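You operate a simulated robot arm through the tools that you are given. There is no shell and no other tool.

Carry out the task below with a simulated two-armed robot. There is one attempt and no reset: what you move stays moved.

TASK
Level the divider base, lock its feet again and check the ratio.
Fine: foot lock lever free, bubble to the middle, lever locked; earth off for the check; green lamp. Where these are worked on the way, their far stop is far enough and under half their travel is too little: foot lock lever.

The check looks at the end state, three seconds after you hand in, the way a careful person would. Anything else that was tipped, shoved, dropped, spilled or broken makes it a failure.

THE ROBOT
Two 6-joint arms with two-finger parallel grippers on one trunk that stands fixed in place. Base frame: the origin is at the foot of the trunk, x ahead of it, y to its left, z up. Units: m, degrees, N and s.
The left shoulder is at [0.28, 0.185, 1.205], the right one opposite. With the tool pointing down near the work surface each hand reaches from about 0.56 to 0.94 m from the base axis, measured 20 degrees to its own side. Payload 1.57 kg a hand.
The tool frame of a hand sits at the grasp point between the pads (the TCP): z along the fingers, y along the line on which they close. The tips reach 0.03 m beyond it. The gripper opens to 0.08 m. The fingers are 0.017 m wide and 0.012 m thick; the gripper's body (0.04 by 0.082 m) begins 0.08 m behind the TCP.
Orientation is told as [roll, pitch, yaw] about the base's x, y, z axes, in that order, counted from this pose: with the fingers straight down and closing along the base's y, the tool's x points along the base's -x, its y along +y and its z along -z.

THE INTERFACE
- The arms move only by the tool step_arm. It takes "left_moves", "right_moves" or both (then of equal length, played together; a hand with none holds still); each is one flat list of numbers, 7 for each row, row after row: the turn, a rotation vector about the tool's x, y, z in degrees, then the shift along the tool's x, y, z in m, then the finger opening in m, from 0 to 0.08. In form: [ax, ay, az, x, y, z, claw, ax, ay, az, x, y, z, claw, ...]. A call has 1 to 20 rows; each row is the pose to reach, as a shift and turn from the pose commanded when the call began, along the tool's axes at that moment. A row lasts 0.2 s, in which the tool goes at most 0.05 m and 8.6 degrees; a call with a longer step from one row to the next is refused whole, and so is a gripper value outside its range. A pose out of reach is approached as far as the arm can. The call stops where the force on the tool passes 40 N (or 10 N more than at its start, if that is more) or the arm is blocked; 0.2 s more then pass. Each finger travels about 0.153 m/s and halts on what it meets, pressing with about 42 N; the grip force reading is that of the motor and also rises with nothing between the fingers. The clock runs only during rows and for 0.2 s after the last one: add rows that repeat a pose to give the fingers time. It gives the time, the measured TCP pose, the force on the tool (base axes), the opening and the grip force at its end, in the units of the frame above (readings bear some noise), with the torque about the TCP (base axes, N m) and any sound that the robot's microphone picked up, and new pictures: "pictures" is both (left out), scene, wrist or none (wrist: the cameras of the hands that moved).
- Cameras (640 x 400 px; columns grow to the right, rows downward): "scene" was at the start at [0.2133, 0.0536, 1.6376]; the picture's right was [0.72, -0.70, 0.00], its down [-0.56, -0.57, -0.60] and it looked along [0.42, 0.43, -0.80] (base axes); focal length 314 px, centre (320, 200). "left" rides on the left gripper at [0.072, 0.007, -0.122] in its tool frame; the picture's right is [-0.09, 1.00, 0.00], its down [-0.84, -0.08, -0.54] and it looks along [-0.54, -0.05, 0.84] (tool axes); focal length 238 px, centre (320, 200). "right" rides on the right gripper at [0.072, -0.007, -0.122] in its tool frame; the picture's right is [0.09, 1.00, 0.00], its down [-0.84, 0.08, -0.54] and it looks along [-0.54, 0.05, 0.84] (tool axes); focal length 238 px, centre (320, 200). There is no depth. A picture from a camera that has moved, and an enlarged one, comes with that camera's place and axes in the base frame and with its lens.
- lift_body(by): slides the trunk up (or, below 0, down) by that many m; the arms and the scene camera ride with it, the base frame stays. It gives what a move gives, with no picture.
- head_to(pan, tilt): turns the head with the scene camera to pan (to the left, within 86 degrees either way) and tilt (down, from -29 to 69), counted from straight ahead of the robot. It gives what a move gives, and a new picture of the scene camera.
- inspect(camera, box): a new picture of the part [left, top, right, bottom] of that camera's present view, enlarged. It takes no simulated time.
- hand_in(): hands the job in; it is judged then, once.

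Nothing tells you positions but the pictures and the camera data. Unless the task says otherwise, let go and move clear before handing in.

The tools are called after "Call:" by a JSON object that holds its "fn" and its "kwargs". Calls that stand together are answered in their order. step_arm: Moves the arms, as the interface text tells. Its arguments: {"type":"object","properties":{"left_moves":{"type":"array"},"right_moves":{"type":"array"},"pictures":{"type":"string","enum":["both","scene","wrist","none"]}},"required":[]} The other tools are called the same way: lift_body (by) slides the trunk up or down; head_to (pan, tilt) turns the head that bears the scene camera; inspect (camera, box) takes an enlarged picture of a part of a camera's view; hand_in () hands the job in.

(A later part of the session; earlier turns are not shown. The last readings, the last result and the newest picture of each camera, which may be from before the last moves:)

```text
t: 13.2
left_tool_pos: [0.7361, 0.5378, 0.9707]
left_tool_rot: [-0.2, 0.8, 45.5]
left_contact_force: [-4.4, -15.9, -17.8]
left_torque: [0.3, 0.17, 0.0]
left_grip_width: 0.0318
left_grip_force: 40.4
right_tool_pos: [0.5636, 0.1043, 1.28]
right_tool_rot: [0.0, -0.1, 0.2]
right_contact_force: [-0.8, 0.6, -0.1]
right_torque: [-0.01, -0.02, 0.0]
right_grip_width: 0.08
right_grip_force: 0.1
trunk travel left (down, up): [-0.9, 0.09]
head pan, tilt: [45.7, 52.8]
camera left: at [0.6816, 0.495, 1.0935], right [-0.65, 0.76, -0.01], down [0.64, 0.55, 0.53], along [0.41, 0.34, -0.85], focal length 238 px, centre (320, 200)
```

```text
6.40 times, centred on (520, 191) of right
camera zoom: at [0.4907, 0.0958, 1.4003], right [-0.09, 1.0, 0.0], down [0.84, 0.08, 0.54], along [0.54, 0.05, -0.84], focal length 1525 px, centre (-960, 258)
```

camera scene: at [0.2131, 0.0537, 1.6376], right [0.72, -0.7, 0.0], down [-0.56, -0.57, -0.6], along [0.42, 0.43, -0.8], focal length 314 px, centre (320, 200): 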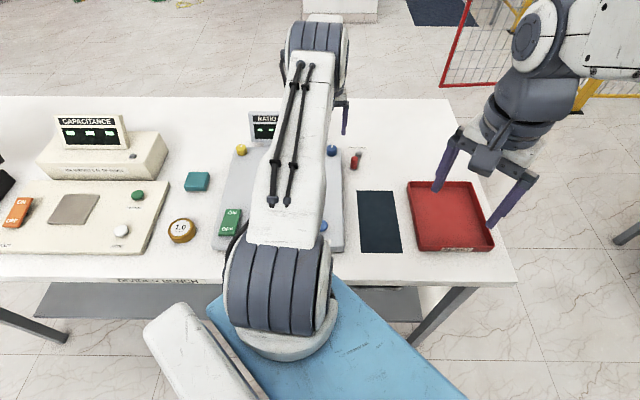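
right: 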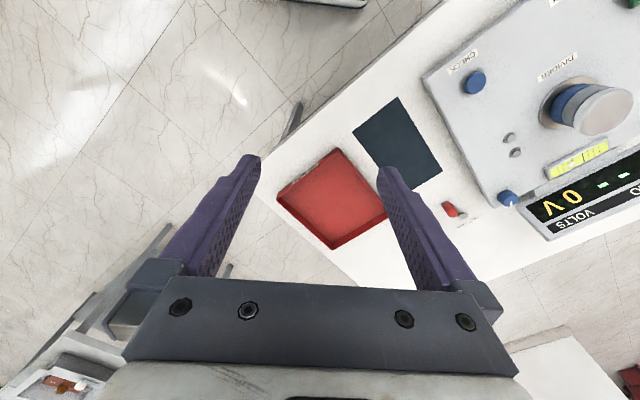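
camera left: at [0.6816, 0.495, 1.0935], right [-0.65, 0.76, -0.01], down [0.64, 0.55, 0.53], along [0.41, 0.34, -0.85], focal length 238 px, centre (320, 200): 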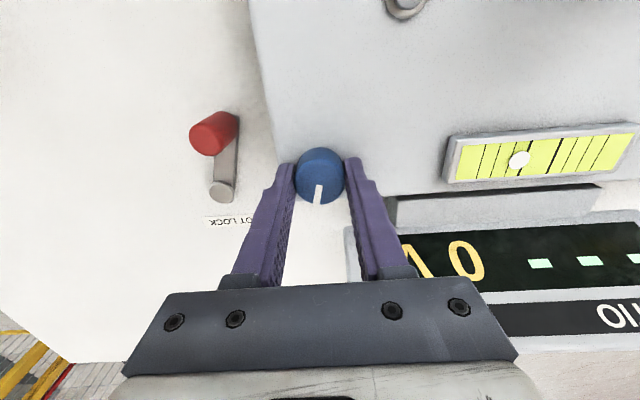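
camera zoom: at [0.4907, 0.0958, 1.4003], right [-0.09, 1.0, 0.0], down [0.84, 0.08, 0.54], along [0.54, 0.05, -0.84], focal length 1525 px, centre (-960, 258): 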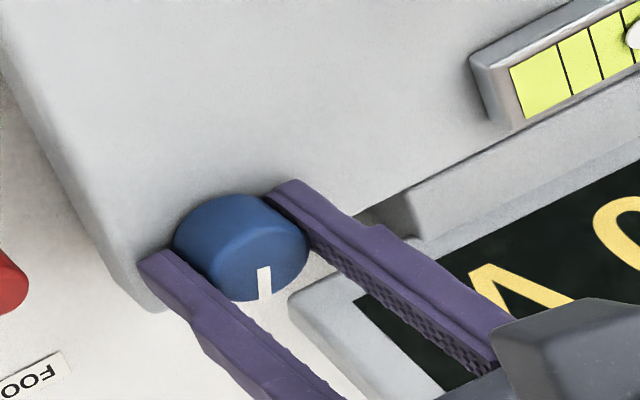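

The knob is firmly gripped (31.8 mm) and centred. I'll relax the arm's side load and turn the knob about 16° counter-clockwise to see which way the bubble goes.

Call:
{"fn": "step_arm", "kwargs": {"left_moves": [0, 0, 0, 0.0028, -0.0021, 0.0013, 0.02, 0, 0, 0, 0.0028, -0.0021, 0.0013, 0.02, 0, 0, -8, 0.0028, -0.0021, 0.0013, 0.02, 0, 0, -16, 0.0028, -0.0021, 0.0013, 0.02], "pictures": "wrist"}}

Call:
{"fn": "inspect", "kwargs": {"camera": "left", "box": [400, 80, 640, 230]}}

Call:
{"fn": "inspect", "kwargs": {"camera": "right", "box": [520, 130, 620, 192]}}

```text
t: 14.2
left_tool_pos: [0.7362, 0.5397, 0.971]
left_tool_rot: [-0.2, 0.5, 61.8]
left_contact_force: [-5.8, -5.3, -20.1]
left_torque: [0.92, -0.22, -0.02]
left_grip_width: 0.0313
left_grip_force: 40.1
right_tool_pos: [0.5641, 0.1042, 1.2796]
right_tool_rot: [0.1, 0.1, 0.1]
right_contact_force: [0.1, -0.4, 0.3]
right_torque: [0.02, 0.02, -0.01]
right_grip_width: 0.0801
right_grip_force: 0.1
trunk travel left (down, up): [-0.9, 0.09]
head pan, tilt: [45.7, 52.8]
camera left: at [0.6961, 0.481, 1.0933], right [-0.83, 0.55, 0.0], down [0.46, 0.7, 0.54], along [0.3, 0.44, -0.84], focal length 238 px, centre (320, 200)
```

left: 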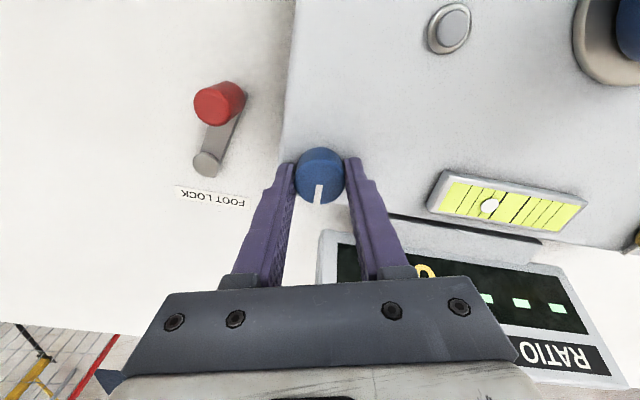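

```text
2.67 times, centred on (520, 155) of left
camera zoom: at [0.6961, 0.481, 1.0933], right [-0.83, 0.55, 0.0], down [0.46, 0.7, 0.54], along [0.3, 0.44, -0.84], focal length 636 px, centre (-213, 320)
```

zoom: 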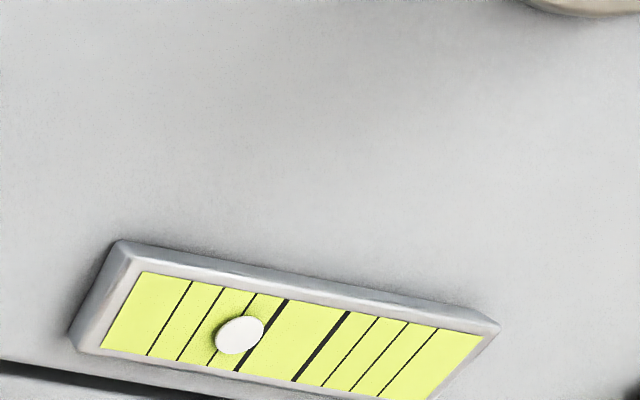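

```text
6.40 times, centred on (570, 161) of right
camera zoom: at [0.4906, 0.0968, 1.4004], right [-0.09, 1.0, 0.0], down [0.84, 0.08, 0.54], along [0.54, 0.05, -0.84], focal length 1525 px, centre (-1280, 450)
```

zoom: 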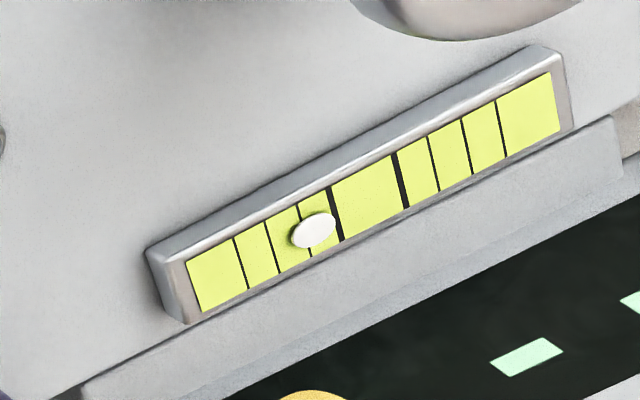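

Counter-clockwise pushed the bubble further right, about 0.4 division for 16°, so the knob must go clockwise. I'll ease the vertical load by 2 mm and turn about 52° clockwise from here, then look.

Call:
{"fn": "step_arm", "kwargs": {"left_moves": [0, 0, 0, 0, 0, 0.002, 0.02, 0, 0, 7.5, 0, 0, 0.002, 0.02, 0, 0, 15, 0, 0, 0.002, 0.02, 0, 0, 22.5, 0, 0, 0.002, 0.02, 0, 0, 30, 0, 0, 0.002, 0.02, 0, 0, 37.5, 0, 0, 0.002, 0.02, 0, 0, 45, 0, 0, 0.002, 0.02, 0, 0, 52, 0, 0, 0.002, 0.02], "pictures": "wrist"}}

Call:
{"fn": "inspect", "kwargs": {"camera": "right", "box": [520, 130, 620, 192]}}

```text
t: 16.0
left_tool_pos: [0.7369, 0.5384, 0.9714]
left_tool_rot: [-0.5, 0.0, 9.5]
left_contact_force: [-7.0, -7.8, 5.1]
left_torque: [0.21, 1.29, 0.02]
left_grip_width: 0.0317
left_grip_force: 40.8
right_tool_pos: [0.5612, 0.1032, 1.28]
right_tool_rot: [0.0, 0.0, 0.1]
right_contact_force: [-0.5, -0.4, -0.2]
right_torque: [0.01, -0.04, 0.02]
right_grip_width: 0.0799
right_grip_force: 0.0
trunk travel left (down, up): [-0.9, 0.09]
head pan, tilt: [45.7, 52.8]
camera left: at [0.6644, 0.535, 1.0927], right [-0.07, 1.0, -0.01], down [0.84, 0.07, 0.54], along [0.54, 0.03, -0.84], focal length 238 px, centre (320, 200)
```

left: 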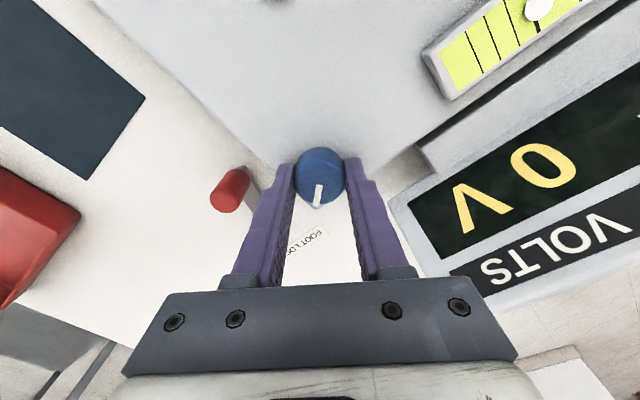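

```text
6.40 times, centred on (570, 161) of right
camera zoom: at [0.4896, 0.0955, 1.401], right [-0.09, 1.0, 0.0], down [0.84, 0.08, 0.54], along [0.54, 0.05, -0.84], focal length 1525 px, centre (-1280, 450)
```

zoom: 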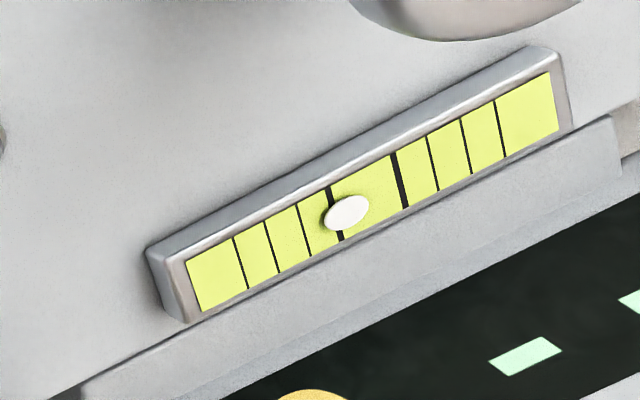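

The bubble is now moving toward the middle at roughly 0.65 px per degree; about 32° more clockwise should centre it. The knob hasn't slipped in the grip.

Call:
{"fn": "step_arm", "kwargs": {"left_moves": [0, 0, 8, 0, 0, 0, 0.02, 0, 0, 16, 0, 0, 0, 0.02, 0, 0, 24, 0, 0, 0, 0.02, 0, 0, 31, 0, 0, 0, 0.02], "pictures": "wrist"}}

Call:
{"fn": "inspect", "kwargs": {"camera": "right", "box": [520, 130, 620, 192]}}

```text
t: 17.0
left_tool_pos: [0.7368, 0.5376, 0.9705]
left_tool_rot: [-0.4, -0.3, -21.5]
left_contact_force: [-3.4, -13.2, 5.5]
left_torque: [0.55, 0.72, 0.06]
left_grip_width: 0.0318
left_grip_force: 39.8
right_tool_pos: [0.5626, 0.1028, 1.2792]
right_tool_rot: [0.0, -0.1, 0.1]
right_contact_force: [-0.2, 0.6, 0.6]
right_torque: [0.03, 0.02, 0.03]
right_grip_width: 0.0801
right_grip_force: 0.1
trunk travel left (down, up): [-0.9, 0.09]
head pan, tilt: [45.7, 52.8]
camera left: at [0.6718, 0.5721, 1.0924], right [0.45, 0.89, -0.01], down [0.75, -0.38, 0.55], along [0.49, -0.25, -0.84], focal length 238 px, centre (320, 200)
```

left: 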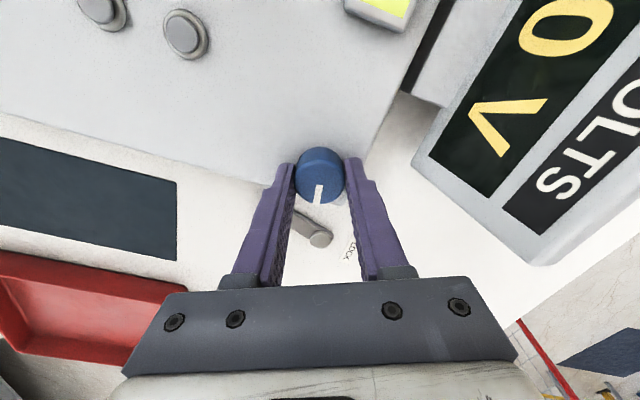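

```text
6.40 times, centred on (570, 161) of right
camera zoom: at [0.4898, 0.0951, 1.4009], right [-0.09, 1.0, 0.0], down [0.84, 0.08, 0.54], along [0.54, 0.05, -0.84], focal length 1525 px, centre (-1280, 450)
```

zoom: 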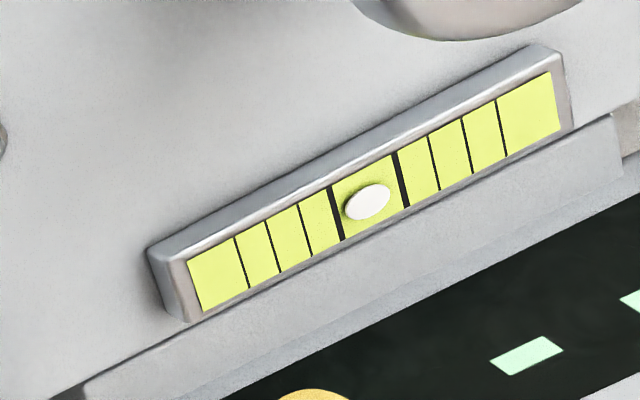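

The bubble looks centred from the right camera. I'll release the knob, rise, and view the vial squarely from above to confirm.

Call:
{"fn": "step_arm", "kwargs": {"left_moves": [0, 0, 0, 0, 0, 0, 0.035, 0, 0, 0, 0, 0, 0, 0.05, 0, 0, 0, 0, 0, -0.03, 0.05, 0, 0, 0, 0, 0, -0.07, 0.06, 0, 0, 0, 0, 0, -0.11, 0.06], "pictures": "wrist"}}

Call:
{"fn": "inspect", "kwargs": {"camera": "right", "box": [540, 140, 600, 180]}}

```text
t: 18.2
left_tool_pos: [0.7371, 0.5376, 1.0815]
left_tool_rot: [-0.4, -0.2, -21.4]
left_contact_force: [0.3, 0.1, 1.3]
left_torque: [0.01, -0.02, -0.02]
left_grip_width: 0.06
left_grip_force: 0.1
right_tool_pos: [0.5633, 0.1042, 1.2798]
right_tool_rot: [0.0, 0.0, 0.1]
right_contact_force: [0.6, -0.6, 0.3]
right_torque: [-0.02, 0.0, 0.02]
right_grip_width: 0.08
right_grip_force: 0.1
trunk travel left (down, up): [-0.9, 0.09]
head pan, tilt: [45.7, 52.8]
camera left: at [0.6719, 0.5722, 1.2023], right [0.45, 0.89, -0.01], down [0.75, -0.37, 0.55], along [0.48, -0.25, -0.84], focal length 238 px, centre (320, 200)
```

left: 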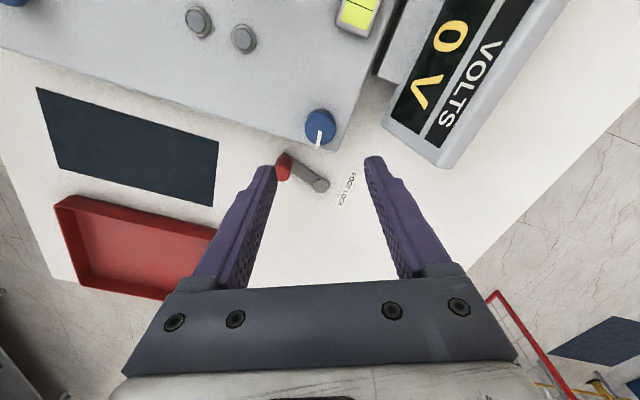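

```text
10.00 times, centred on (570, 160) of right
camera zoom: at [0.4901, 0.0961, 1.4007], right [-0.09, 1.0, 0.0], down [0.84, 0.08, 0.54], along [0.54, 0.05, -0.84], focal length 2384 px, centre (-2180, 600)
```

zoom: 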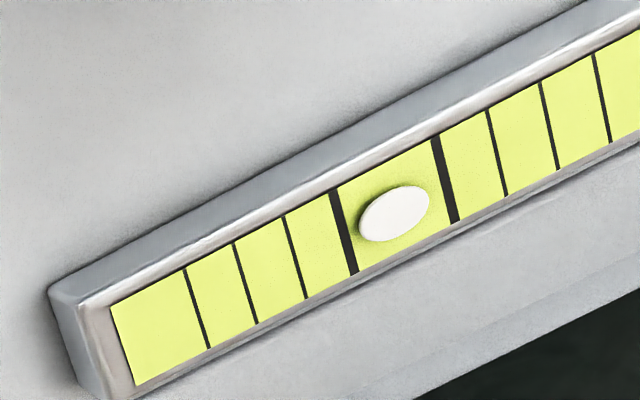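

The bubble sits midway between the two thick lines. Next I bring the hand back over the lever handle (now near (0.762, 0.473)) with the bench-aligned yaw, checking the vial again on the way.

Call:
{"fn": "step_arm", "kwargs": {"left_moves": [0, 0, -8.4, -0.0059, -0.0063, 0, 0.06, 0, 0, -16.8, -0.0118, -0.0126, 0, 0.06, 0, 0, -25.2, -0.0176, -0.0189, 0, 0.06, 0, 0, -33.5, -0.0235, -0.0252, 0, 0.055, 0, 0, -41.9, -0.0294, -0.0315, 0, 0.05, 0, 0, -50.3, -0.0353, -0.0378, 0.01, 0.045, 0, 0, -58.6, -0.0411, -0.0441, 0.02, 0.04, 0, 0, -67, -0.047, -0.0504, 0.03, 0.034, 0, 0, -67, -0.047, -0.0504, 0.03, 0.034], "pictures": "wrist"}}

Call:
{"fn": "inspect", "kwargs": {"camera": "left", "box": [240, 90, 400, 190]}}

Call:
{"fn": "inspect", "kwargs": {"camera": "left", "box": [480, 100, 640, 200]}}

```text
t: 20.2
left_tool_pos: [0.7608, 0.4758, 1.0494]
left_tool_rot: [-0.3, 0.4, 45.7]
left_contact_force: [-0.6, -0.3, 0.5]
left_torque: [0.0, -0.01, 0.03]
left_grip_width: 0.034
left_grip_force: 0.1
right_tool_pos: [0.5636, 0.1029, 1.2778]
right_tool_rot: [-0.1, -0.1, 0.1]
right_contact_force: [-0.2, -0.5, -1.0]
right_torque: [0.02, -0.05, 0.01]
right_grip_width: 0.0799
right_grip_force: 0.1
trunk travel left (down, up): [-0.9, 0.09]
head pan, tilt: [45.7, 52.8]
camera left: at [0.7064, 0.4308, 1.1723], right [-0.65, 0.76, -0.01], down [0.64, 0.55, 0.54], along [0.41, 0.34, -0.84], focal length 238 px, centre (320, 200)
```

left: 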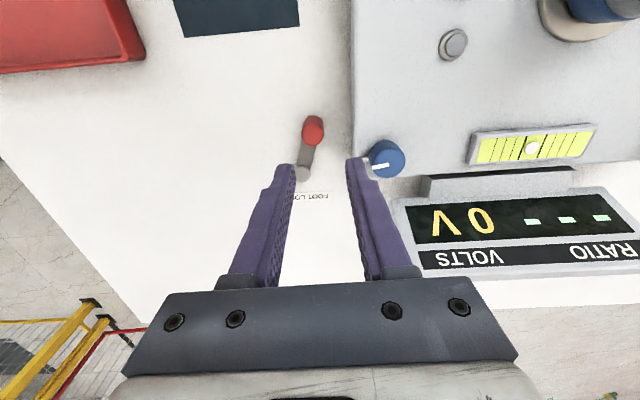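

```text
4.00 times, centred on (320, 140) of left
camera zoom: at [0.7064, 0.4308, 1.1723], right [-0.65, 0.76, -0.01], down [0.64, 0.55, 0.54], along [0.41, 0.34, -0.84], focal length 953 px, centre (320, 440)
```

zoom: 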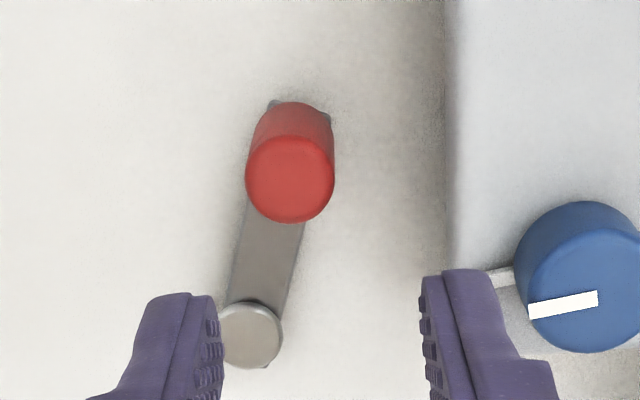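

```text
4.00 times, centred on (560, 150) of left
camera zoom: at [0.7064, 0.4308, 1.1723], right [-0.65, 0.76, -0.01], down [0.64, 0.55, 0.54], along [0.41, 0.34, -0.84], focal length 953 px, centre (-640, 400)
```

zoom: 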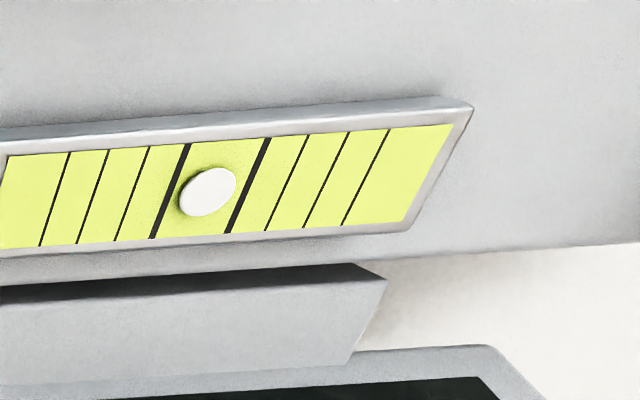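

From a squarer view the bubble is centred too. Now I lower the cage around the lever handle (left finger between handle and base edge).

Call:
{"fn": "step_arm", "kwargs": {"left_moves": [0, 0, 0, 0.0015, -0.0065, 0.03, 0.034, 0, 0, 0, 0.0015, -0.0065, 0.06, 0.034, 0, 0, 0, 0.0015, -0.0065, 0.08, 0.034, 0, 0, 0, 0.0015, -0.0065, 0.097, 0.034], "pictures": "wrist"}}

Call:
{"fn": "inspect", "kwargs": {"camera": "left", "box": [240, 110, 400, 210]}}

```text
t: 21.2
left_tool_pos: [0.765, 0.4703, 0.9545]
left_tool_rot: [-0.4, 0.1, 45.5]
left_contact_force: [-0.4, 0.1, 1.3]
left_torque: [0.0, -0.02, 0.01]
left_grip_width: 0.034
left_grip_force: 0.1
right_tool_pos: [0.5623, 0.1039, 1.2798]
right_tool_rot: [0.0, 0.0, 0.0]
right_contact_force: [0.0, 0.5, 0.7]
right_torque: [-0.01, 0.0, 0.01]
right_grip_width: 0.0798
right_grip_force: 0.1
trunk travel left (down, up): [-0.9, 0.09]
head pan, tilt: [45.7, 52.8]
camera left: at [0.7095, 0.4252, 1.0754], right [-0.65, 0.76, -0.01], down [0.64, 0.55, 0.54], along [0.41, 0.34, -0.84], focal length 238 px, centre (320, 200)
```

left: 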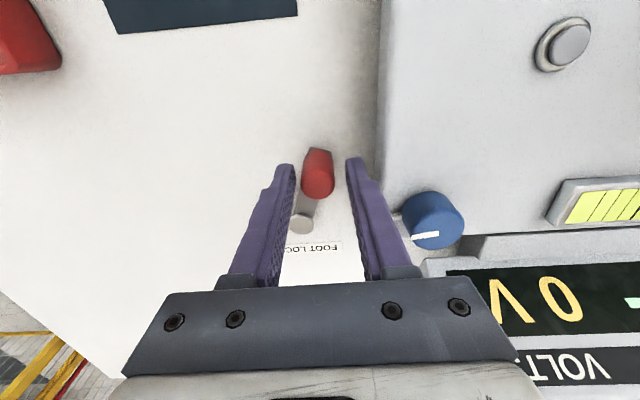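

```text
4.00 times, centred on (320, 160) of left
camera zoom: at [0.7095, 0.4252, 1.0754], right [-0.65, 0.76, -0.01], down [0.64, 0.55, 0.54], along [0.41, 0.34, -0.84], focal length 953 px, centre (320, 360)
```

zoom: 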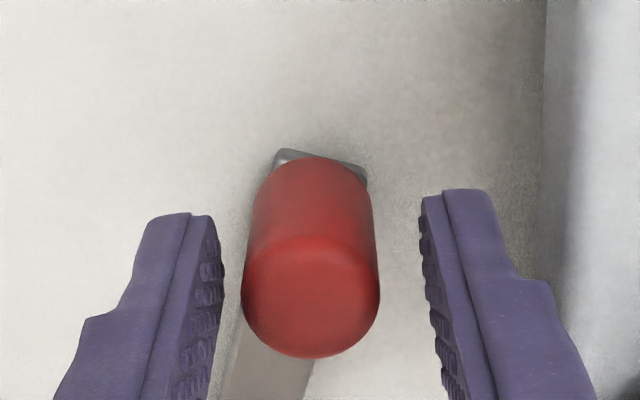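

The handle is caged with a few mm of slack each side. I'll sweep it back right along its arc to its original locked stop.

Call:
{"fn": "step_arm", "kwargs": {"left_moves": [0, 0, 0, 0.001, -0.008, 0, 0.032, 0, 0, 0, 0.003, -0.016, 0, 0.032, 0, 0, 0, 0.004, -0.024, 0, 0.032, 0, 0, 0, 0.004, -0.032, 0, 0.032, 0, 0, 0, 0.003, -0.04, 0, 0.032, 0, 0, 0, 0.002, -0.046, 0, 0.032, 0, 0, 0, 0.002, -0.05, 0, 0.032], "pictures": "both"}}

Call:
{"fn": "inspect", "kwargs": {"camera": "left", "box": [240, 110, 400, 210]}}

```text
t: 22.8
left_tool_pos: [0.7989, 0.434, 0.9534]
left_tool_rot: [-0.2, 0.4, 45.7]
left_contact_force: [-6.4, 4.9, -0.2]
left_torque: [0.1, 0.25, 0.03]
left_grip_width: 0.0393
left_grip_force: 4.1
right_tool_pos: [0.5636, 0.1032, 1.2788]
right_tool_rot: [0.0, -0.1, 0.2]
right_contact_force: [-0.5, -0.1, 0.9]
right_torque: [0.01, 0.01, 0.01]
right_grip_width: 0.08
right_grip_force: 0.1
trunk travel left (down, up): [-0.9, 0.09]
head pan, tilt: [45.7, 52.8]
camera scene: at [0.2129, 0.0538, 1.6376], right [0.72, -0.7, 0.0], down [-0.56, -0.57, -0.6], along [0.42, 0.43, -0.8], focal length 314 px, centre (320, 200)
camera left: at [0.7438, 0.3889, 1.076], right [-0.65, 0.76, 0.0], down [0.64, 0.55, 0.54], along [0.41, 0.34, -0.84], focal length 238 px, centre (320, 200)
```

scene: 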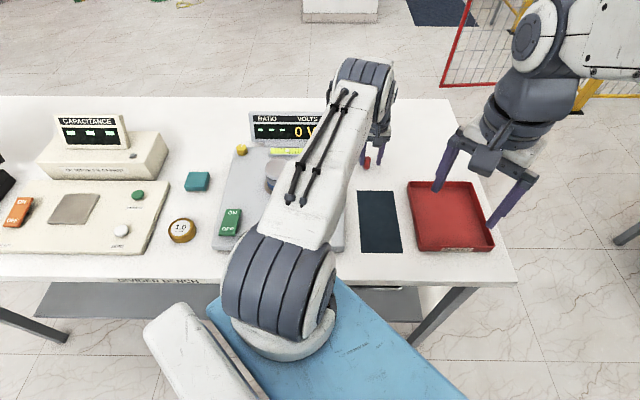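
left: 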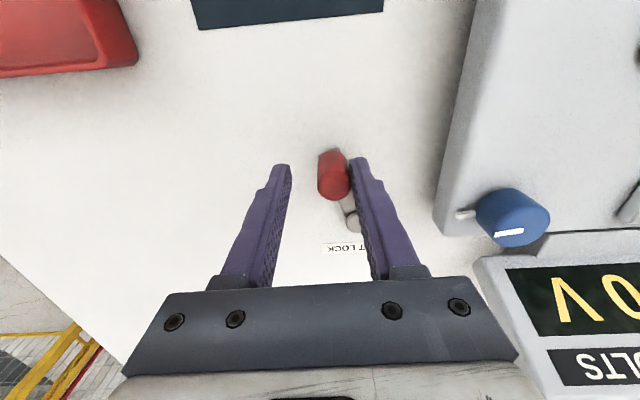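

```text
4.00 times, centred on (320, 160) of left
camera zoom: at [0.7438, 0.3889, 1.076], right [-0.65, 0.76, 0.0], down [0.64, 0.55, 0.54], along [0.41, 0.34, -0.84], focal length 953 px, centre (320, 360)
```

zoom: 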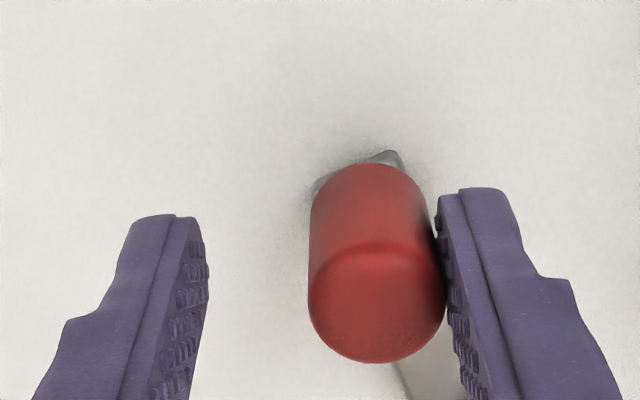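

The lever is back at its locked stop (finger already pressing ~8 N). I'll press a little more to be sure it is fully home.

Call:
{"fn": "step_arm", "kwargs": {"left_moves": [0, 0, 0, 0, -0.003, 0, 0.032, 0, 0, 0, 0, -0.006, 0, 0.032, 0, 0, 0, 0, -0.006, 0, 0.032], "pictures": "wrist"}}

Call:
{"fn": "inspect", "kwargs": {"camera": "left", "box": [240, 110, 400, 210]}}

```text
t: 23.6
left_tool_pos: [0.8018, 0.4304, 0.9543]
left_tool_rot: [-0.4, 0.4, 45.7]
left_contact_force: [-16.6, 12.8, 0.5]
left_torque: [0.18, 0.7, 0.09]
left_grip_width: 0.0498
left_grip_force: 10.1
right_tool_pos: [0.5631, 0.1049, 1.2803]
right_tool_rot: [-0.1, 0.1, 0.0]
right_contact_force: [-0.8, 0.4, 0.6]
right_torque: [0.02, -0.02, 0.0]
right_grip_width: 0.0801
right_grip_force: 0.1
trunk travel left (down, up): [-0.9, 0.09]
head pan, tilt: [45.7, 52.8]
camera left: at [0.7478, 0.385, 1.0761], right [-0.65, 0.76, -0.01], down [0.64, 0.55, 0.54], along [0.41, 0.34, -0.84], focal length 238 px, centre (320, 200)
```

left: 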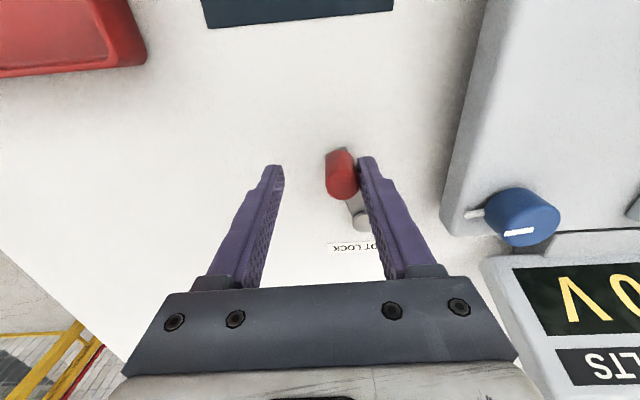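

```text
4.00 times, centred on (320, 160) of left
camera zoom: at [0.7478, 0.385, 1.0761], right [-0.65, 0.76, -0.01], down [0.64, 0.55, 0.54], along [0.41, 0.34, -0.84], focal length 953 px, centre (320, 360)
```

zoom: 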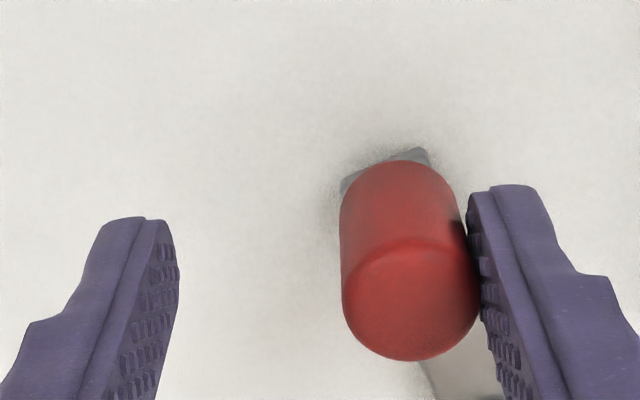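

The lever is hard against its locked stop. I'll back the fingers off it, rise well clear, and carry the hand over to the STACK EARTH rocker near (0.36, 0.54).

Call:
{"fn": "step_arm", "kwargs": {"left_moves": [0, 0, 0, 0, 0.012, 0, 0.045, 0, 0, 0, 0, 0.0145, 0, 0.045, 0, 0, 0, 0, 0.0145, -0.045, 0.05, 0, 0, 0, 0, 0.0145, -0.09, 0.06, 0, 0, 0, 0, 0.0145, -0.135, 0.06, 0, 0, 0, 0, 0.0145, -0.18, 0.06, 0, 0, 0, 0.0236, 0.0523, -0.18, 0.06, 0, 0, 0, 0.0472, 0.0902, -0.18, 0.06, 0, 0, 0, 0.0707, 0.128, -0.18, 0.06, 0, 0, 0, 0.0943, 0.1659, -0.18, 0.06, 0, 0, 0, 0.1179, 0.2037, -0.18, 0.06, 0, 0, 0, 0.1415, 0.2415, -0.18, 0.06], "pictures": "both"}}

Call:
{"fn": "inspect", "kwargs": {"camera": "right", "box": [400, 100, 640, 250]}}

Call:
{"fn": "inspect", "kwargs": {"camera": "right", "box": [540, 140, 600, 180]}}

```text
t: 26.2
left_tool_pos: [0.5341, 0.4989, 1.1335]
left_tool_rot: [-0.3, 0.2, 45.6]
left_contact_force: [0.1, 0.4, 0.2]
left_torque: [0.02, -0.02, 0.0]
left_grip_width: 0.0603
left_grip_force: 0.1
right_tool_pos: [0.5623, 0.1023, 1.2794]
right_tool_rot: [0.1, 0.0, 0.1]
right_contact_force: [0.4, 0.1, 0.5]
right_torque: [-0.03, 0.05, 0.0]
right_grip_width: 0.08
right_grip_force: 0.1
trunk travel left (down, up): [-0.9, 0.09]
head pan, tilt: [45.7, 52.8]
camera scene: at [0.2134, 0.0533, 1.6376], right [0.72, -0.7, 0.0], down [-0.56, -0.57, -0.6], along [0.42, 0.43, -0.8], focal length 314 px, centre (320, 200)
camera left: at [0.4776, 0.454, 1.2565], right [-0.65, 0.76, -0.01], down [0.64, 0.55, 0.54], along [0.41, 0.34, -0.84], focal length 238 px, centre (320, 200)
```

scene: 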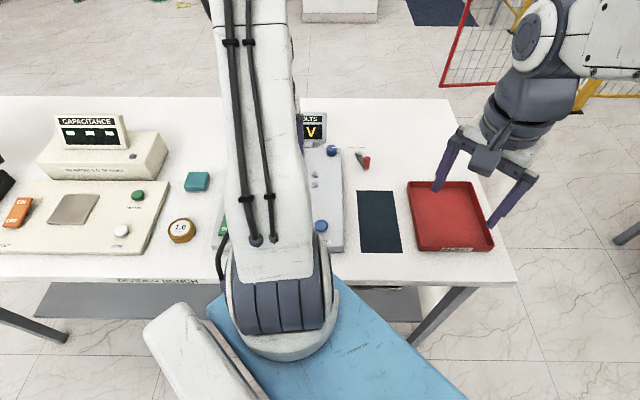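
left: 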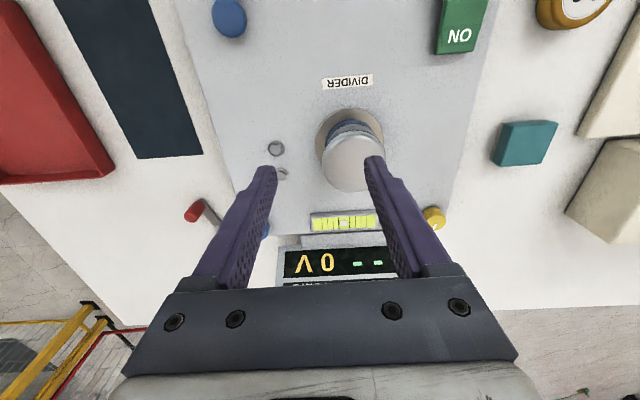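

```text
2.67 times, centred on (520, 175) of right
camera zoom: at [0.4902, 0.0961, 1.4008], right [-0.09, 1.0, 0.0], down [0.84, 0.08, 0.54], along [0.54, 0.05, -0.84], focal length 636 px, centre (-213, 267)
```

zoom: 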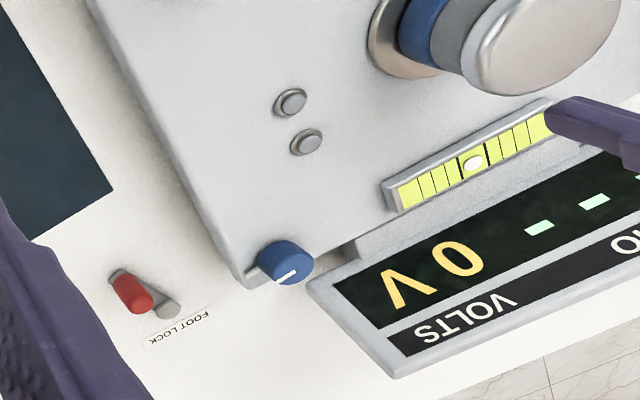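

```text
10.00 times, centred on (570, 160) of right
camera zoom: at [0.4902, 0.0961, 1.4008], right [-0.09, 1.0, 0.0], down [0.84, 0.08, 0.54], along [0.54, 0.05, -0.84], focal length 2384 px, centre (-2180, 600)
```

zoom: 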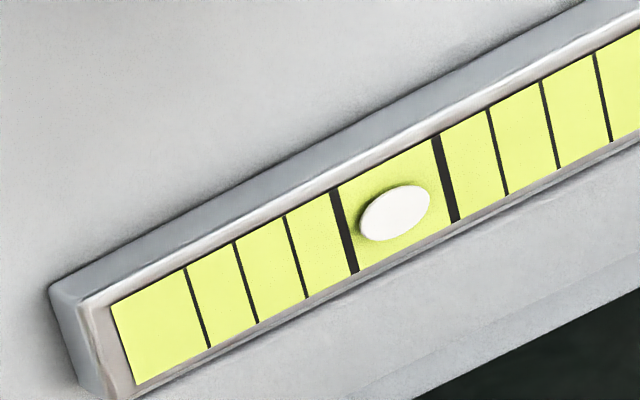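

The lever is back exactly where it started (locked) and the bubble remains centred. I continue on to above the rocker.

Call:
{"fn": "step_arm", "kwargs": {"left_moves": [0, 0, 0, 0.0248, 0.0366, 0, 0.06, 0, 0, 0, 0.0497, 0.0732, 0, 0.06, 0, 0, 0, 0.0745, 0.1097, 0, 0.06, 0, 0, 0, 0.0993, 0.1463, 0, 0.06, 0, 0, 0, 0.0993, 0.1463, 0, 0.06], "pictures": "both"}}

Call:
{"fn": "inspect", "kwargs": {"camera": "left", "box": [220, 60, 460, 210]}}

```text
t: 27.4
left_tool_pos: [0.357, 0.5292, 1.1329]
left_tool_rot: [-0.4, 0.3, 45.5]
left_contact_force: [-0.3, 0.2, 0.6]
left_torque: [-0.02, 0.02, -0.01]
left_grip_width: 0.0597
left_grip_force: 0.0
right_tool_pos: [0.5627, 0.1046, 1.2801]
right_tool_rot: [0.0, 0.1, 0.1]
right_contact_force: [-0.1, 0.2, 0.7]
right_torque: [-0.01, 0.0, -0.03]
right_grip_width: 0.0797
right_grip_force: 0.0
trunk travel left (down, up): [-0.9, 0.09]
head pan, tilt: [45.7, 52.8]
camera scene: at [0.2129, 0.0534, 1.6377], right [0.72, -0.7, 0.0], down [-0.56, -0.57, -0.6], along [0.42, 0.43, -0.8], focal length 314 px, centre (320, 200)
camera left: at [0.3019, 0.4845, 1.2545], right [-0.65, 0.76, -0.01], down [0.64, 0.55, 0.54], along [0.41, 0.34, -0.84], focal length 238 px, centre (320, 200)
```

scene: 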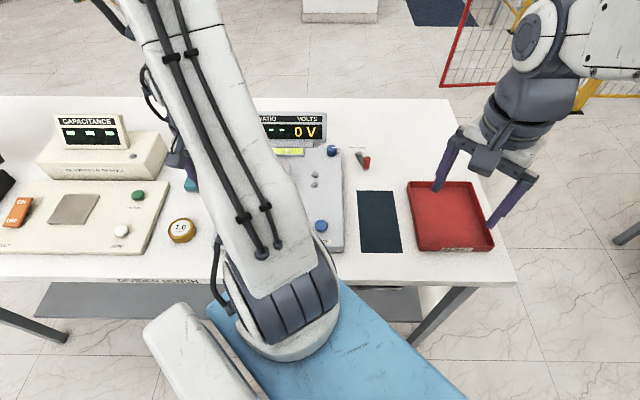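
left: 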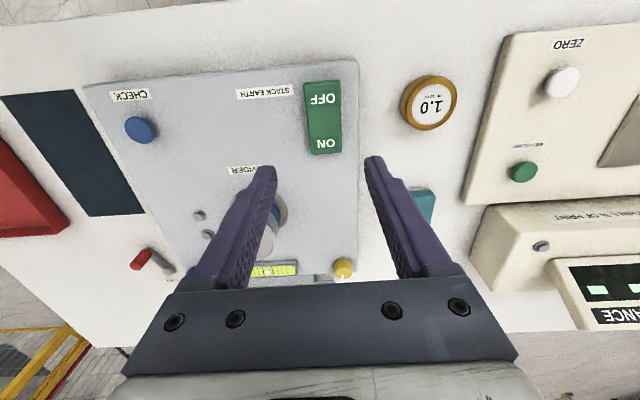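

```text
2.67 times, centred on (340, 135) of left
camera zoom: at [0.3019, 0.4845, 1.2545], right [-0.65, 0.76, -0.01], down [0.64, 0.55, 0.54], along [0.41, 0.34, -0.84], focal length 636 px, centre (267, 373)
```

zoom: 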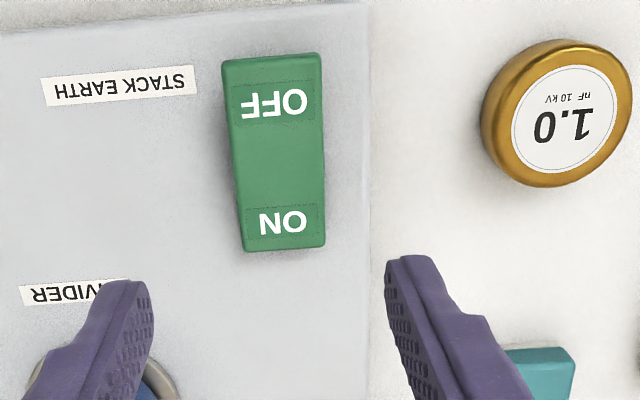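

Call:
{"fn": "inspect", "kwargs": {"camera": "left", "box": [290, 70, 360, 165]}}

Call:
{"fn": "inspect", "kwargs": {"camera": "left", "box": [80, 70, 300, 210]}}

Call:
{"fn": "inspect", "kwargs": {"camera": "right", "box": [560, 0, 640, 60]}}

```text
4.21 times, centred on (325, 118) of left
camera zoom: at [0.3019, 0.4845, 1.2545], right [-0.65, 0.76, -0.01], down [0.64, 0.55, 0.54], along [0.41, 0.34, -0.84], focal length 1004 px, centre (299, 547)
```

zoom: 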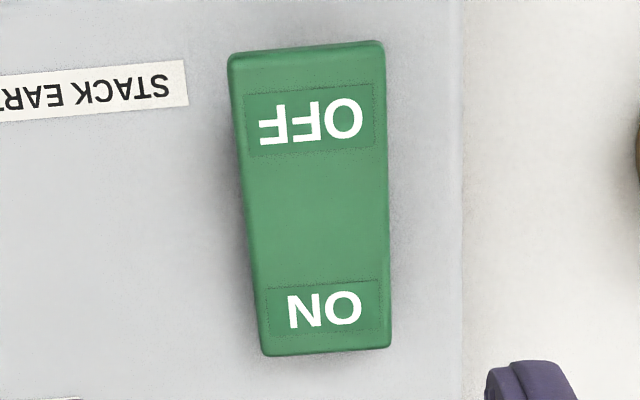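

```text
2.86 times, centred on (190, 140) of left
camera zoom: at [0.3019, 0.4845, 1.2545], right [-0.65, 0.76, -0.01], down [0.64, 0.55, 0.54], along [0.41, 0.34, -0.84], focal length 681 px, centre (691, 371)
```

zoom: 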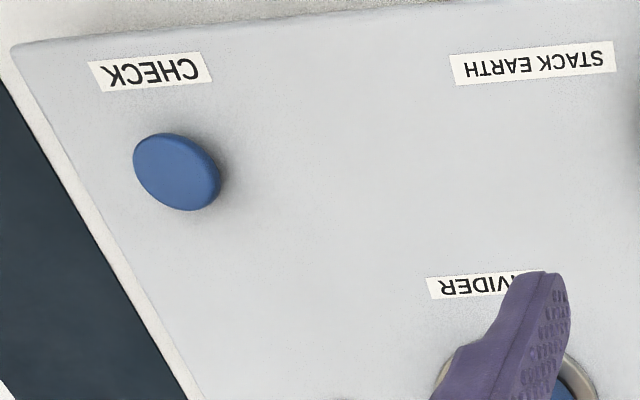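

```text
6.67 times, centred on (600, 30) of right
camera zoom: at [0.4898, 0.0963, 1.4008], right [-0.09, 1.0, 0.0], down [0.84, 0.08, 0.54], along [0.54, 0.05, -0.84], focal length 1589 px, centre (-1547, 1333)
```

zoom: 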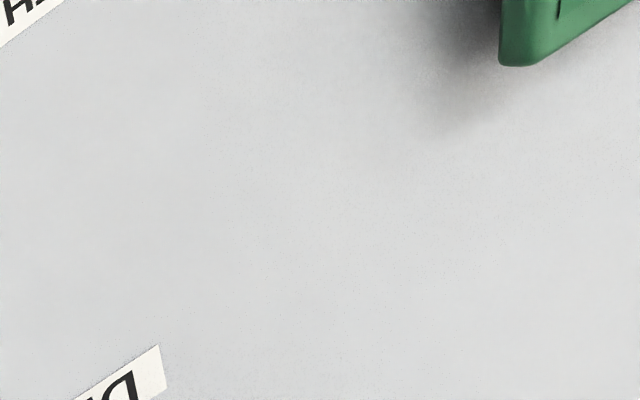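

The rocker is ON (its OFF end stands proud toward the front edge, near (0.333, 0.514)). I'll close the fingers and come down just above the OFF end.

Call:
{"fn": "step_arm", "kwargs": {"left_moves": [0, 0, 0, 0.014, 0.0033, 0.04, 0.03, 0, 0, 0, 0.0274, 0.0067, 0.08, 0, 0, 0, 0, 0.0274, 0.0067, 0.11, 0, 0, 0, 0, 0.0274, 0.0067, 0.125, 0, 0, 0, 0, 0.0274, 0.0067, 0.125, 0], "pictures": "wrist"}}

Call:
{"fn": "inspect", "kwargs": {"camera": "left", "box": [220, 80, 420, 205]}}

```text
t: 28.6
left_tool_pos: [0.3362, 0.5134, 1.0073]
left_tool_rot: [-0.3, 0.2, 45.6]
left_contact_force: [0.5, -0.9, -0.2]
left_torque: [-0.01, 0.01, -0.01]
left_grip_width: 0.0002
left_grip_force: 20.9
right_tool_pos: [0.5638, 0.1031, 1.2783]
right_tool_rot: [0.0, 0.0, 0.1]
right_contact_force: [0.3, 0.3, -0.1]
right_torque: [0.0, 0.01, 0.05]
right_grip_width: 0.08
right_grip_force: 0.0
trunk travel left (down, up): [-0.9, 0.09]
head pan, tilt: [45.7, 52.8]
camera left: at [0.2799, 0.4691, 1.1296], right [-0.65, 0.76, -0.01], down [0.64, 0.55, 0.54], along [0.41, 0.34, -0.84], focal length 238 px, centre (320, 200)
```

left: 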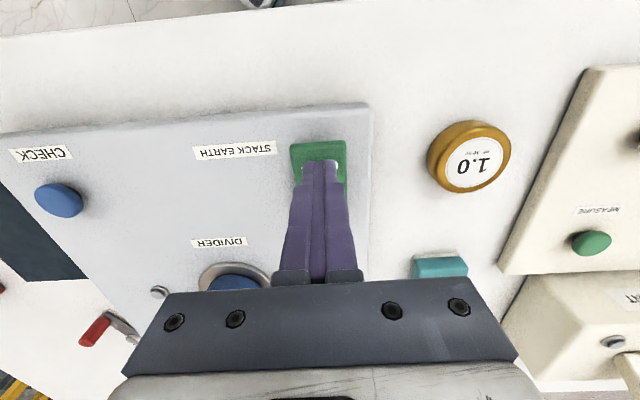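

```text
3.20 times, centred on (320, 142) of left
camera zoom: at [0.2799, 0.4691, 1.1296], right [-0.65, 0.76, -0.01], down [0.64, 0.55, 0.54], along [0.41, 0.34, -0.84], focal length 763 px, centre (320, 384)
```

zoom: 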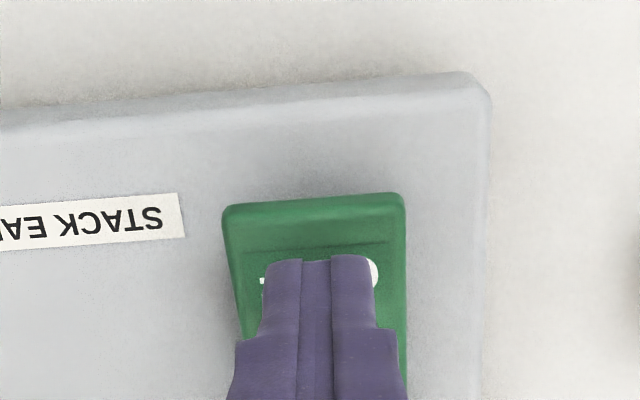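

The fingertips hover right over the OFF end. I'll press straight down in small steps.

Call:
{"fn": "step_arm", "kwargs": {"left_moves": [0, 0, 0, 0, 0, 0.01, 0, 0, 0, 0, 0, 0, 0.018, 0, 0, 0, 0, 0, 0, 0.024, 0, 0, 0, 0, 0, 0, 0.03, 0, 0, 0, 0, 0, 0, 0.036, 0], "pictures": "wrist"}}

Call:
{"fn": "inspect", "kwargs": {"camera": "left", "box": [220, 80, 420, 205]}}

```text
t: 29.5
left_tool_pos: [0.3356, 0.5115, 0.9886]
left_tool_rot: [-0.3, 0.1, 45.6]
left_contact_force: [-0.9, -7.4, 30.4]
left_torque: [-0.04, -0.17, 0.02]
left_grip_width: 0.0
left_grip_force: 20.6
right_tool_pos: [0.5608, 0.1024, 1.2799]
right_tool_rot: [0.0, 0.0, 0.0]
right_contact_force: [-0.3, 0.3, -0.5]
right_torque: [0.01, 0.01, -0.02]
right_grip_width: 0.0799
right_grip_force: 0.1
trunk travel left (down, up): [-0.9, 0.09]
head pan, tilt: [45.7, 52.8]
stopped in row 4 (left hand): the force on the tool passed its limit at 54 N (the readings are from after the stop); the commanded pose is now the measured one
camera left: at [0.2797, 0.4673, 1.109], right [-0.65, 0.76, 0.0], down [0.64, 0.55, 0.54], along [0.41, 0.35, -0.84], focal length 238 px, centre (320, 200)
```

left: 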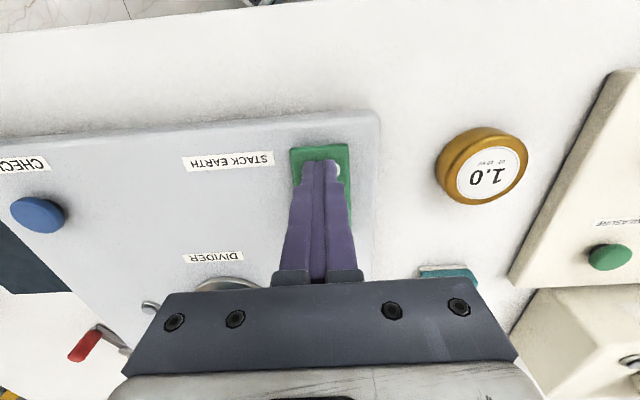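

```text
3.20 times, centred on (320, 142) of left
camera zoom: at [0.2797, 0.4673, 1.109], right [-0.65, 0.76, 0.0], down [0.64, 0.55, 0.54], along [0.41, 0.35, -0.84], focal length 763 px, centre (320, 384)
```

zoom: 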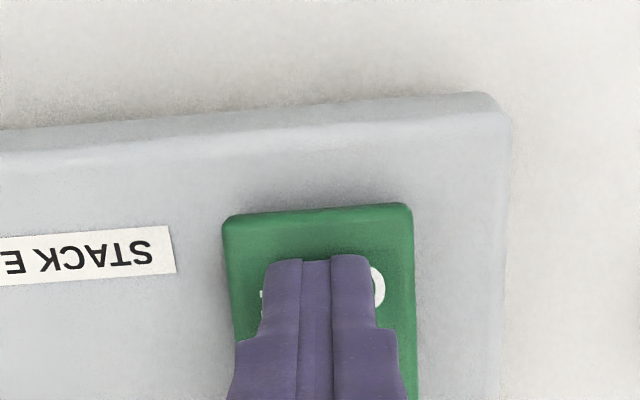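

The press met a firm stop. I'll lift up and check whether the rocker has flipped.

Call:
{"fn": "step_arm", "kwargs": {"left_moves": [0, 0, 0, 0, 0, -0.03, 0, 0, 0, 0, -0.012, -0.0028, -0.07, 0.03, 0, 0, 0, -0.027, -0.0067, -0.11, 0.06, 0, 0, 0, -0.027, -0.0067, -0.145, 0.06], "pictures": "wrist"}}

Call:
{"fn": "inspect", "kwargs": {"camera": "left", "box": [290, 70, 360, 165]}}

Call:
{"fn": "inspect", "kwargs": {"camera": "left", "box": [180, 190, 300, 290]}}

```text
t: 30.5
left_tool_pos: [0.3606, 0.5286, 1.1312]
left_tool_rot: [-0.2, 0.2, 45.6]
left_contact_force: [0.6, 0.1, -0.4]
left_torque: [-0.02, 0.01, 0.0]
left_grip_width: 0.0598
left_grip_force: 0.0
right_tool_pos: [0.5625, 0.1045, 1.2782]
right_tool_rot: [0.0, 0.0, 0.2]
right_contact_force: [-0.6, 1.0, -0.4]
right_torque: [-0.05, 0.0, -0.01]
right_grip_width: 0.0801
right_grip_force: 0.1
trunk travel left (down, up): [-0.9, 0.09]
head pan, tilt: [45.7, 52.8]
camera left: at [0.3037, 0.4834, 1.253], right [-0.65, 0.76, 0.0], down [0.64, 0.55, 0.54], along [0.41, 0.35, -0.84], focal length 238 px, centre (320, 200)
```

left: 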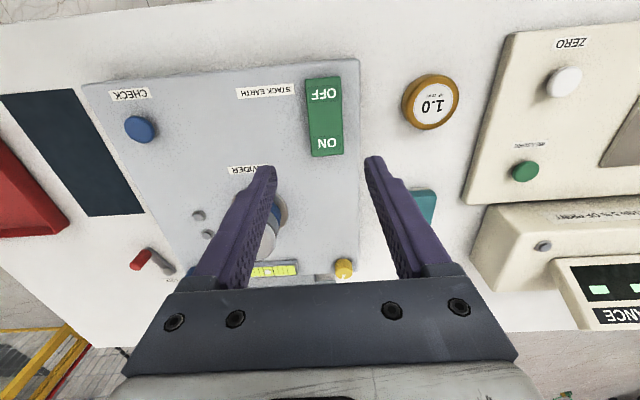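

```text
4.21 times, centred on (325, 118) of left
camera zoom: at [0.3037, 0.4834, 1.253], right [-0.65, 0.76, 0.0], down [0.64, 0.55, 0.54], along [0.41, 0.35, -0.84], focal length 1004 px, centre (299, 547)
```

zoom: 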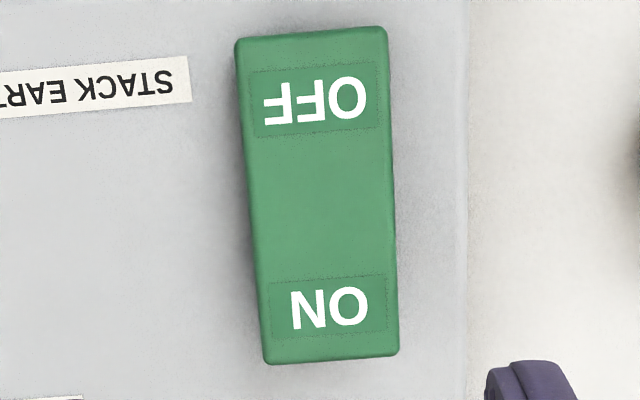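

```text
4.00 times, centred on (240, 240) of left
camera zoom: at [0.3037, 0.4834, 1.253], right [-0.65, 0.76, 0.0], down [0.64, 0.55, 0.54], along [0.41, 0.35, -0.84], focal length 953 px, centre (640, 40)
```

zoom: 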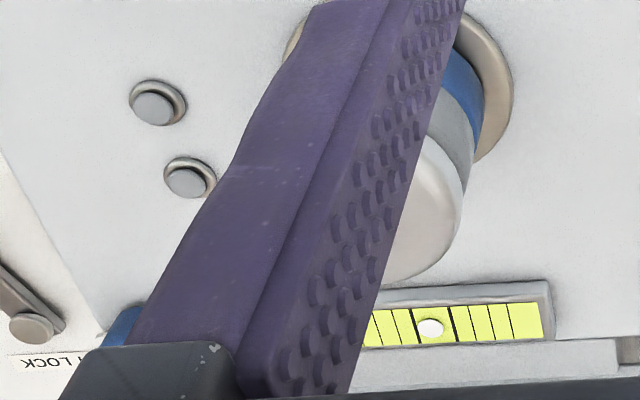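

The rocker has flipped: the ON end now stands proud, so the earth is OFF. Next I carry the hand over the blue CHECK button near (0.518, 0.365).

Call:
{"fn": "step_arm", "kwargs": {"left_moves": [0, 0, 0, 0.0014, -0.0453, 0, 0.04, 0, 0, 0, 0.0028, -0.0907, 0, 0.02, 0, 0, 0, 0.0042, -0.136, 0, 0, 0, 0, 0, 0.0056, -0.1814, 0, 0, 0, 0, 0, 0.007, -0.2267, 0, 0, 0, 0, 0, 0.007, -0.2267, 0.045, 0, 0, 0, 0, 0.007, -0.2267, 0.09, 0, 0, 0, 0, 0.007, -0.2267, 0.105, 0, 0, 0, 0, 0.007, -0.2267, 0.105, 0], "pictures": "both"}}

Call:
{"fn": "inspect", "kwargs": {"camera": "left", "box": [220, 80, 420, 205]}}

Call:
{"fn": "inspect", "kwargs": {"camera": "right", "box": [400, 30, 560, 130]}}

```text
t: 32.5
left_tool_pos: [0.5164, 0.3646, 1.0254]
left_tool_rot: [-0.3, 0.1, 45.7]
left_contact_force: [-0.2, -0.8, -0.1]
left_torque: [-0.05, 0.04, -0.04]
left_grip_width: 0.0002
left_grip_force: 21.4
right_tool_pos: [0.5634, 0.104, 1.279]
right_tool_rot: [0.0, 0.0, 0.0]
right_contact_force: [0.3, 0.0, 0.0]
right_torque: [-0.05, 0.0, 0.0]
right_grip_width: 0.0799
right_grip_force: 0.0
trunk travel left (down, up): [-0.9, 0.09]
head pan, tilt: [45.7, 52.8]
camera scene: at [0.2133, 0.0533, 1.6376], right [0.72, -0.7, 0.0], down [-0.56, -0.57, -0.6], along [0.42, 0.43, -0.8], focal length 314 px, centre (320, 200)
camera left: at [0.4608, 0.3202, 1.1464], right [-0.65, 0.76, 0.0], down [0.64, 0.55, 0.54], along [0.41, 0.35, -0.84], focal length 238 px, centre (320, 200)
```

scene: 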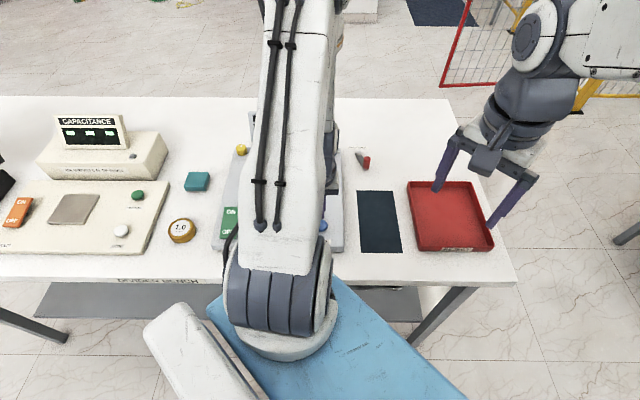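
left: 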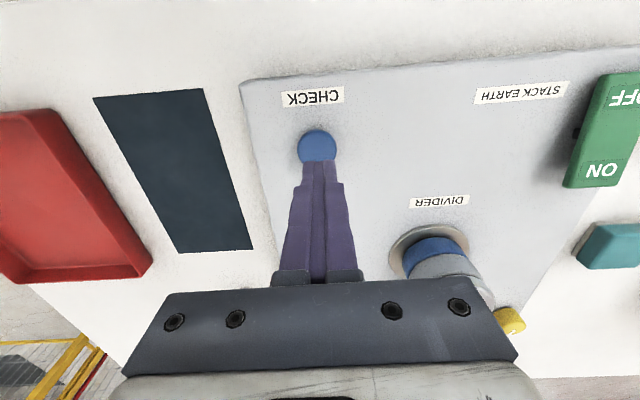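

```text
3.20 times, centred on (320, 142) of left
camera zoom: at [0.4608, 0.3202, 1.1464], right [-0.65, 0.76, 0.0], down [0.64, 0.55, 0.54], along [0.41, 0.35, -0.84], focal length 763 px, centre (320, 384)
```

zoom: 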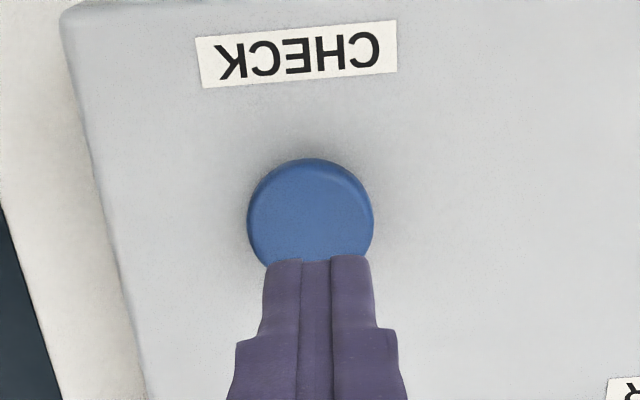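

```text
4.00 times, centred on (480, 80) of right
camera zoom: at [0.4901, 0.0961, 1.4007], right [-0.09, 1.0, 0.0], down [0.84, 0.08, 0.54], along [0.54, 0.05, -0.84], focal length 953 px, centre (-320, 680)
```

zoom: 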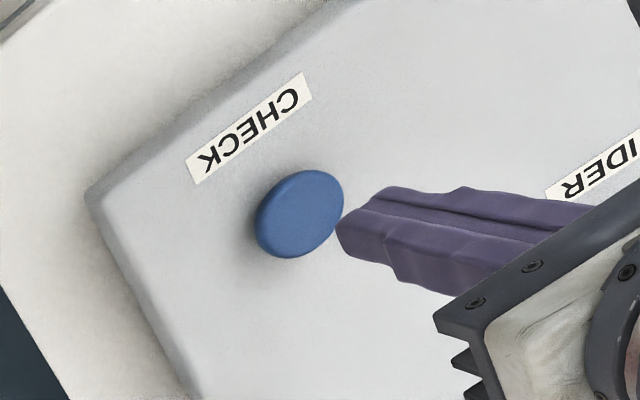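

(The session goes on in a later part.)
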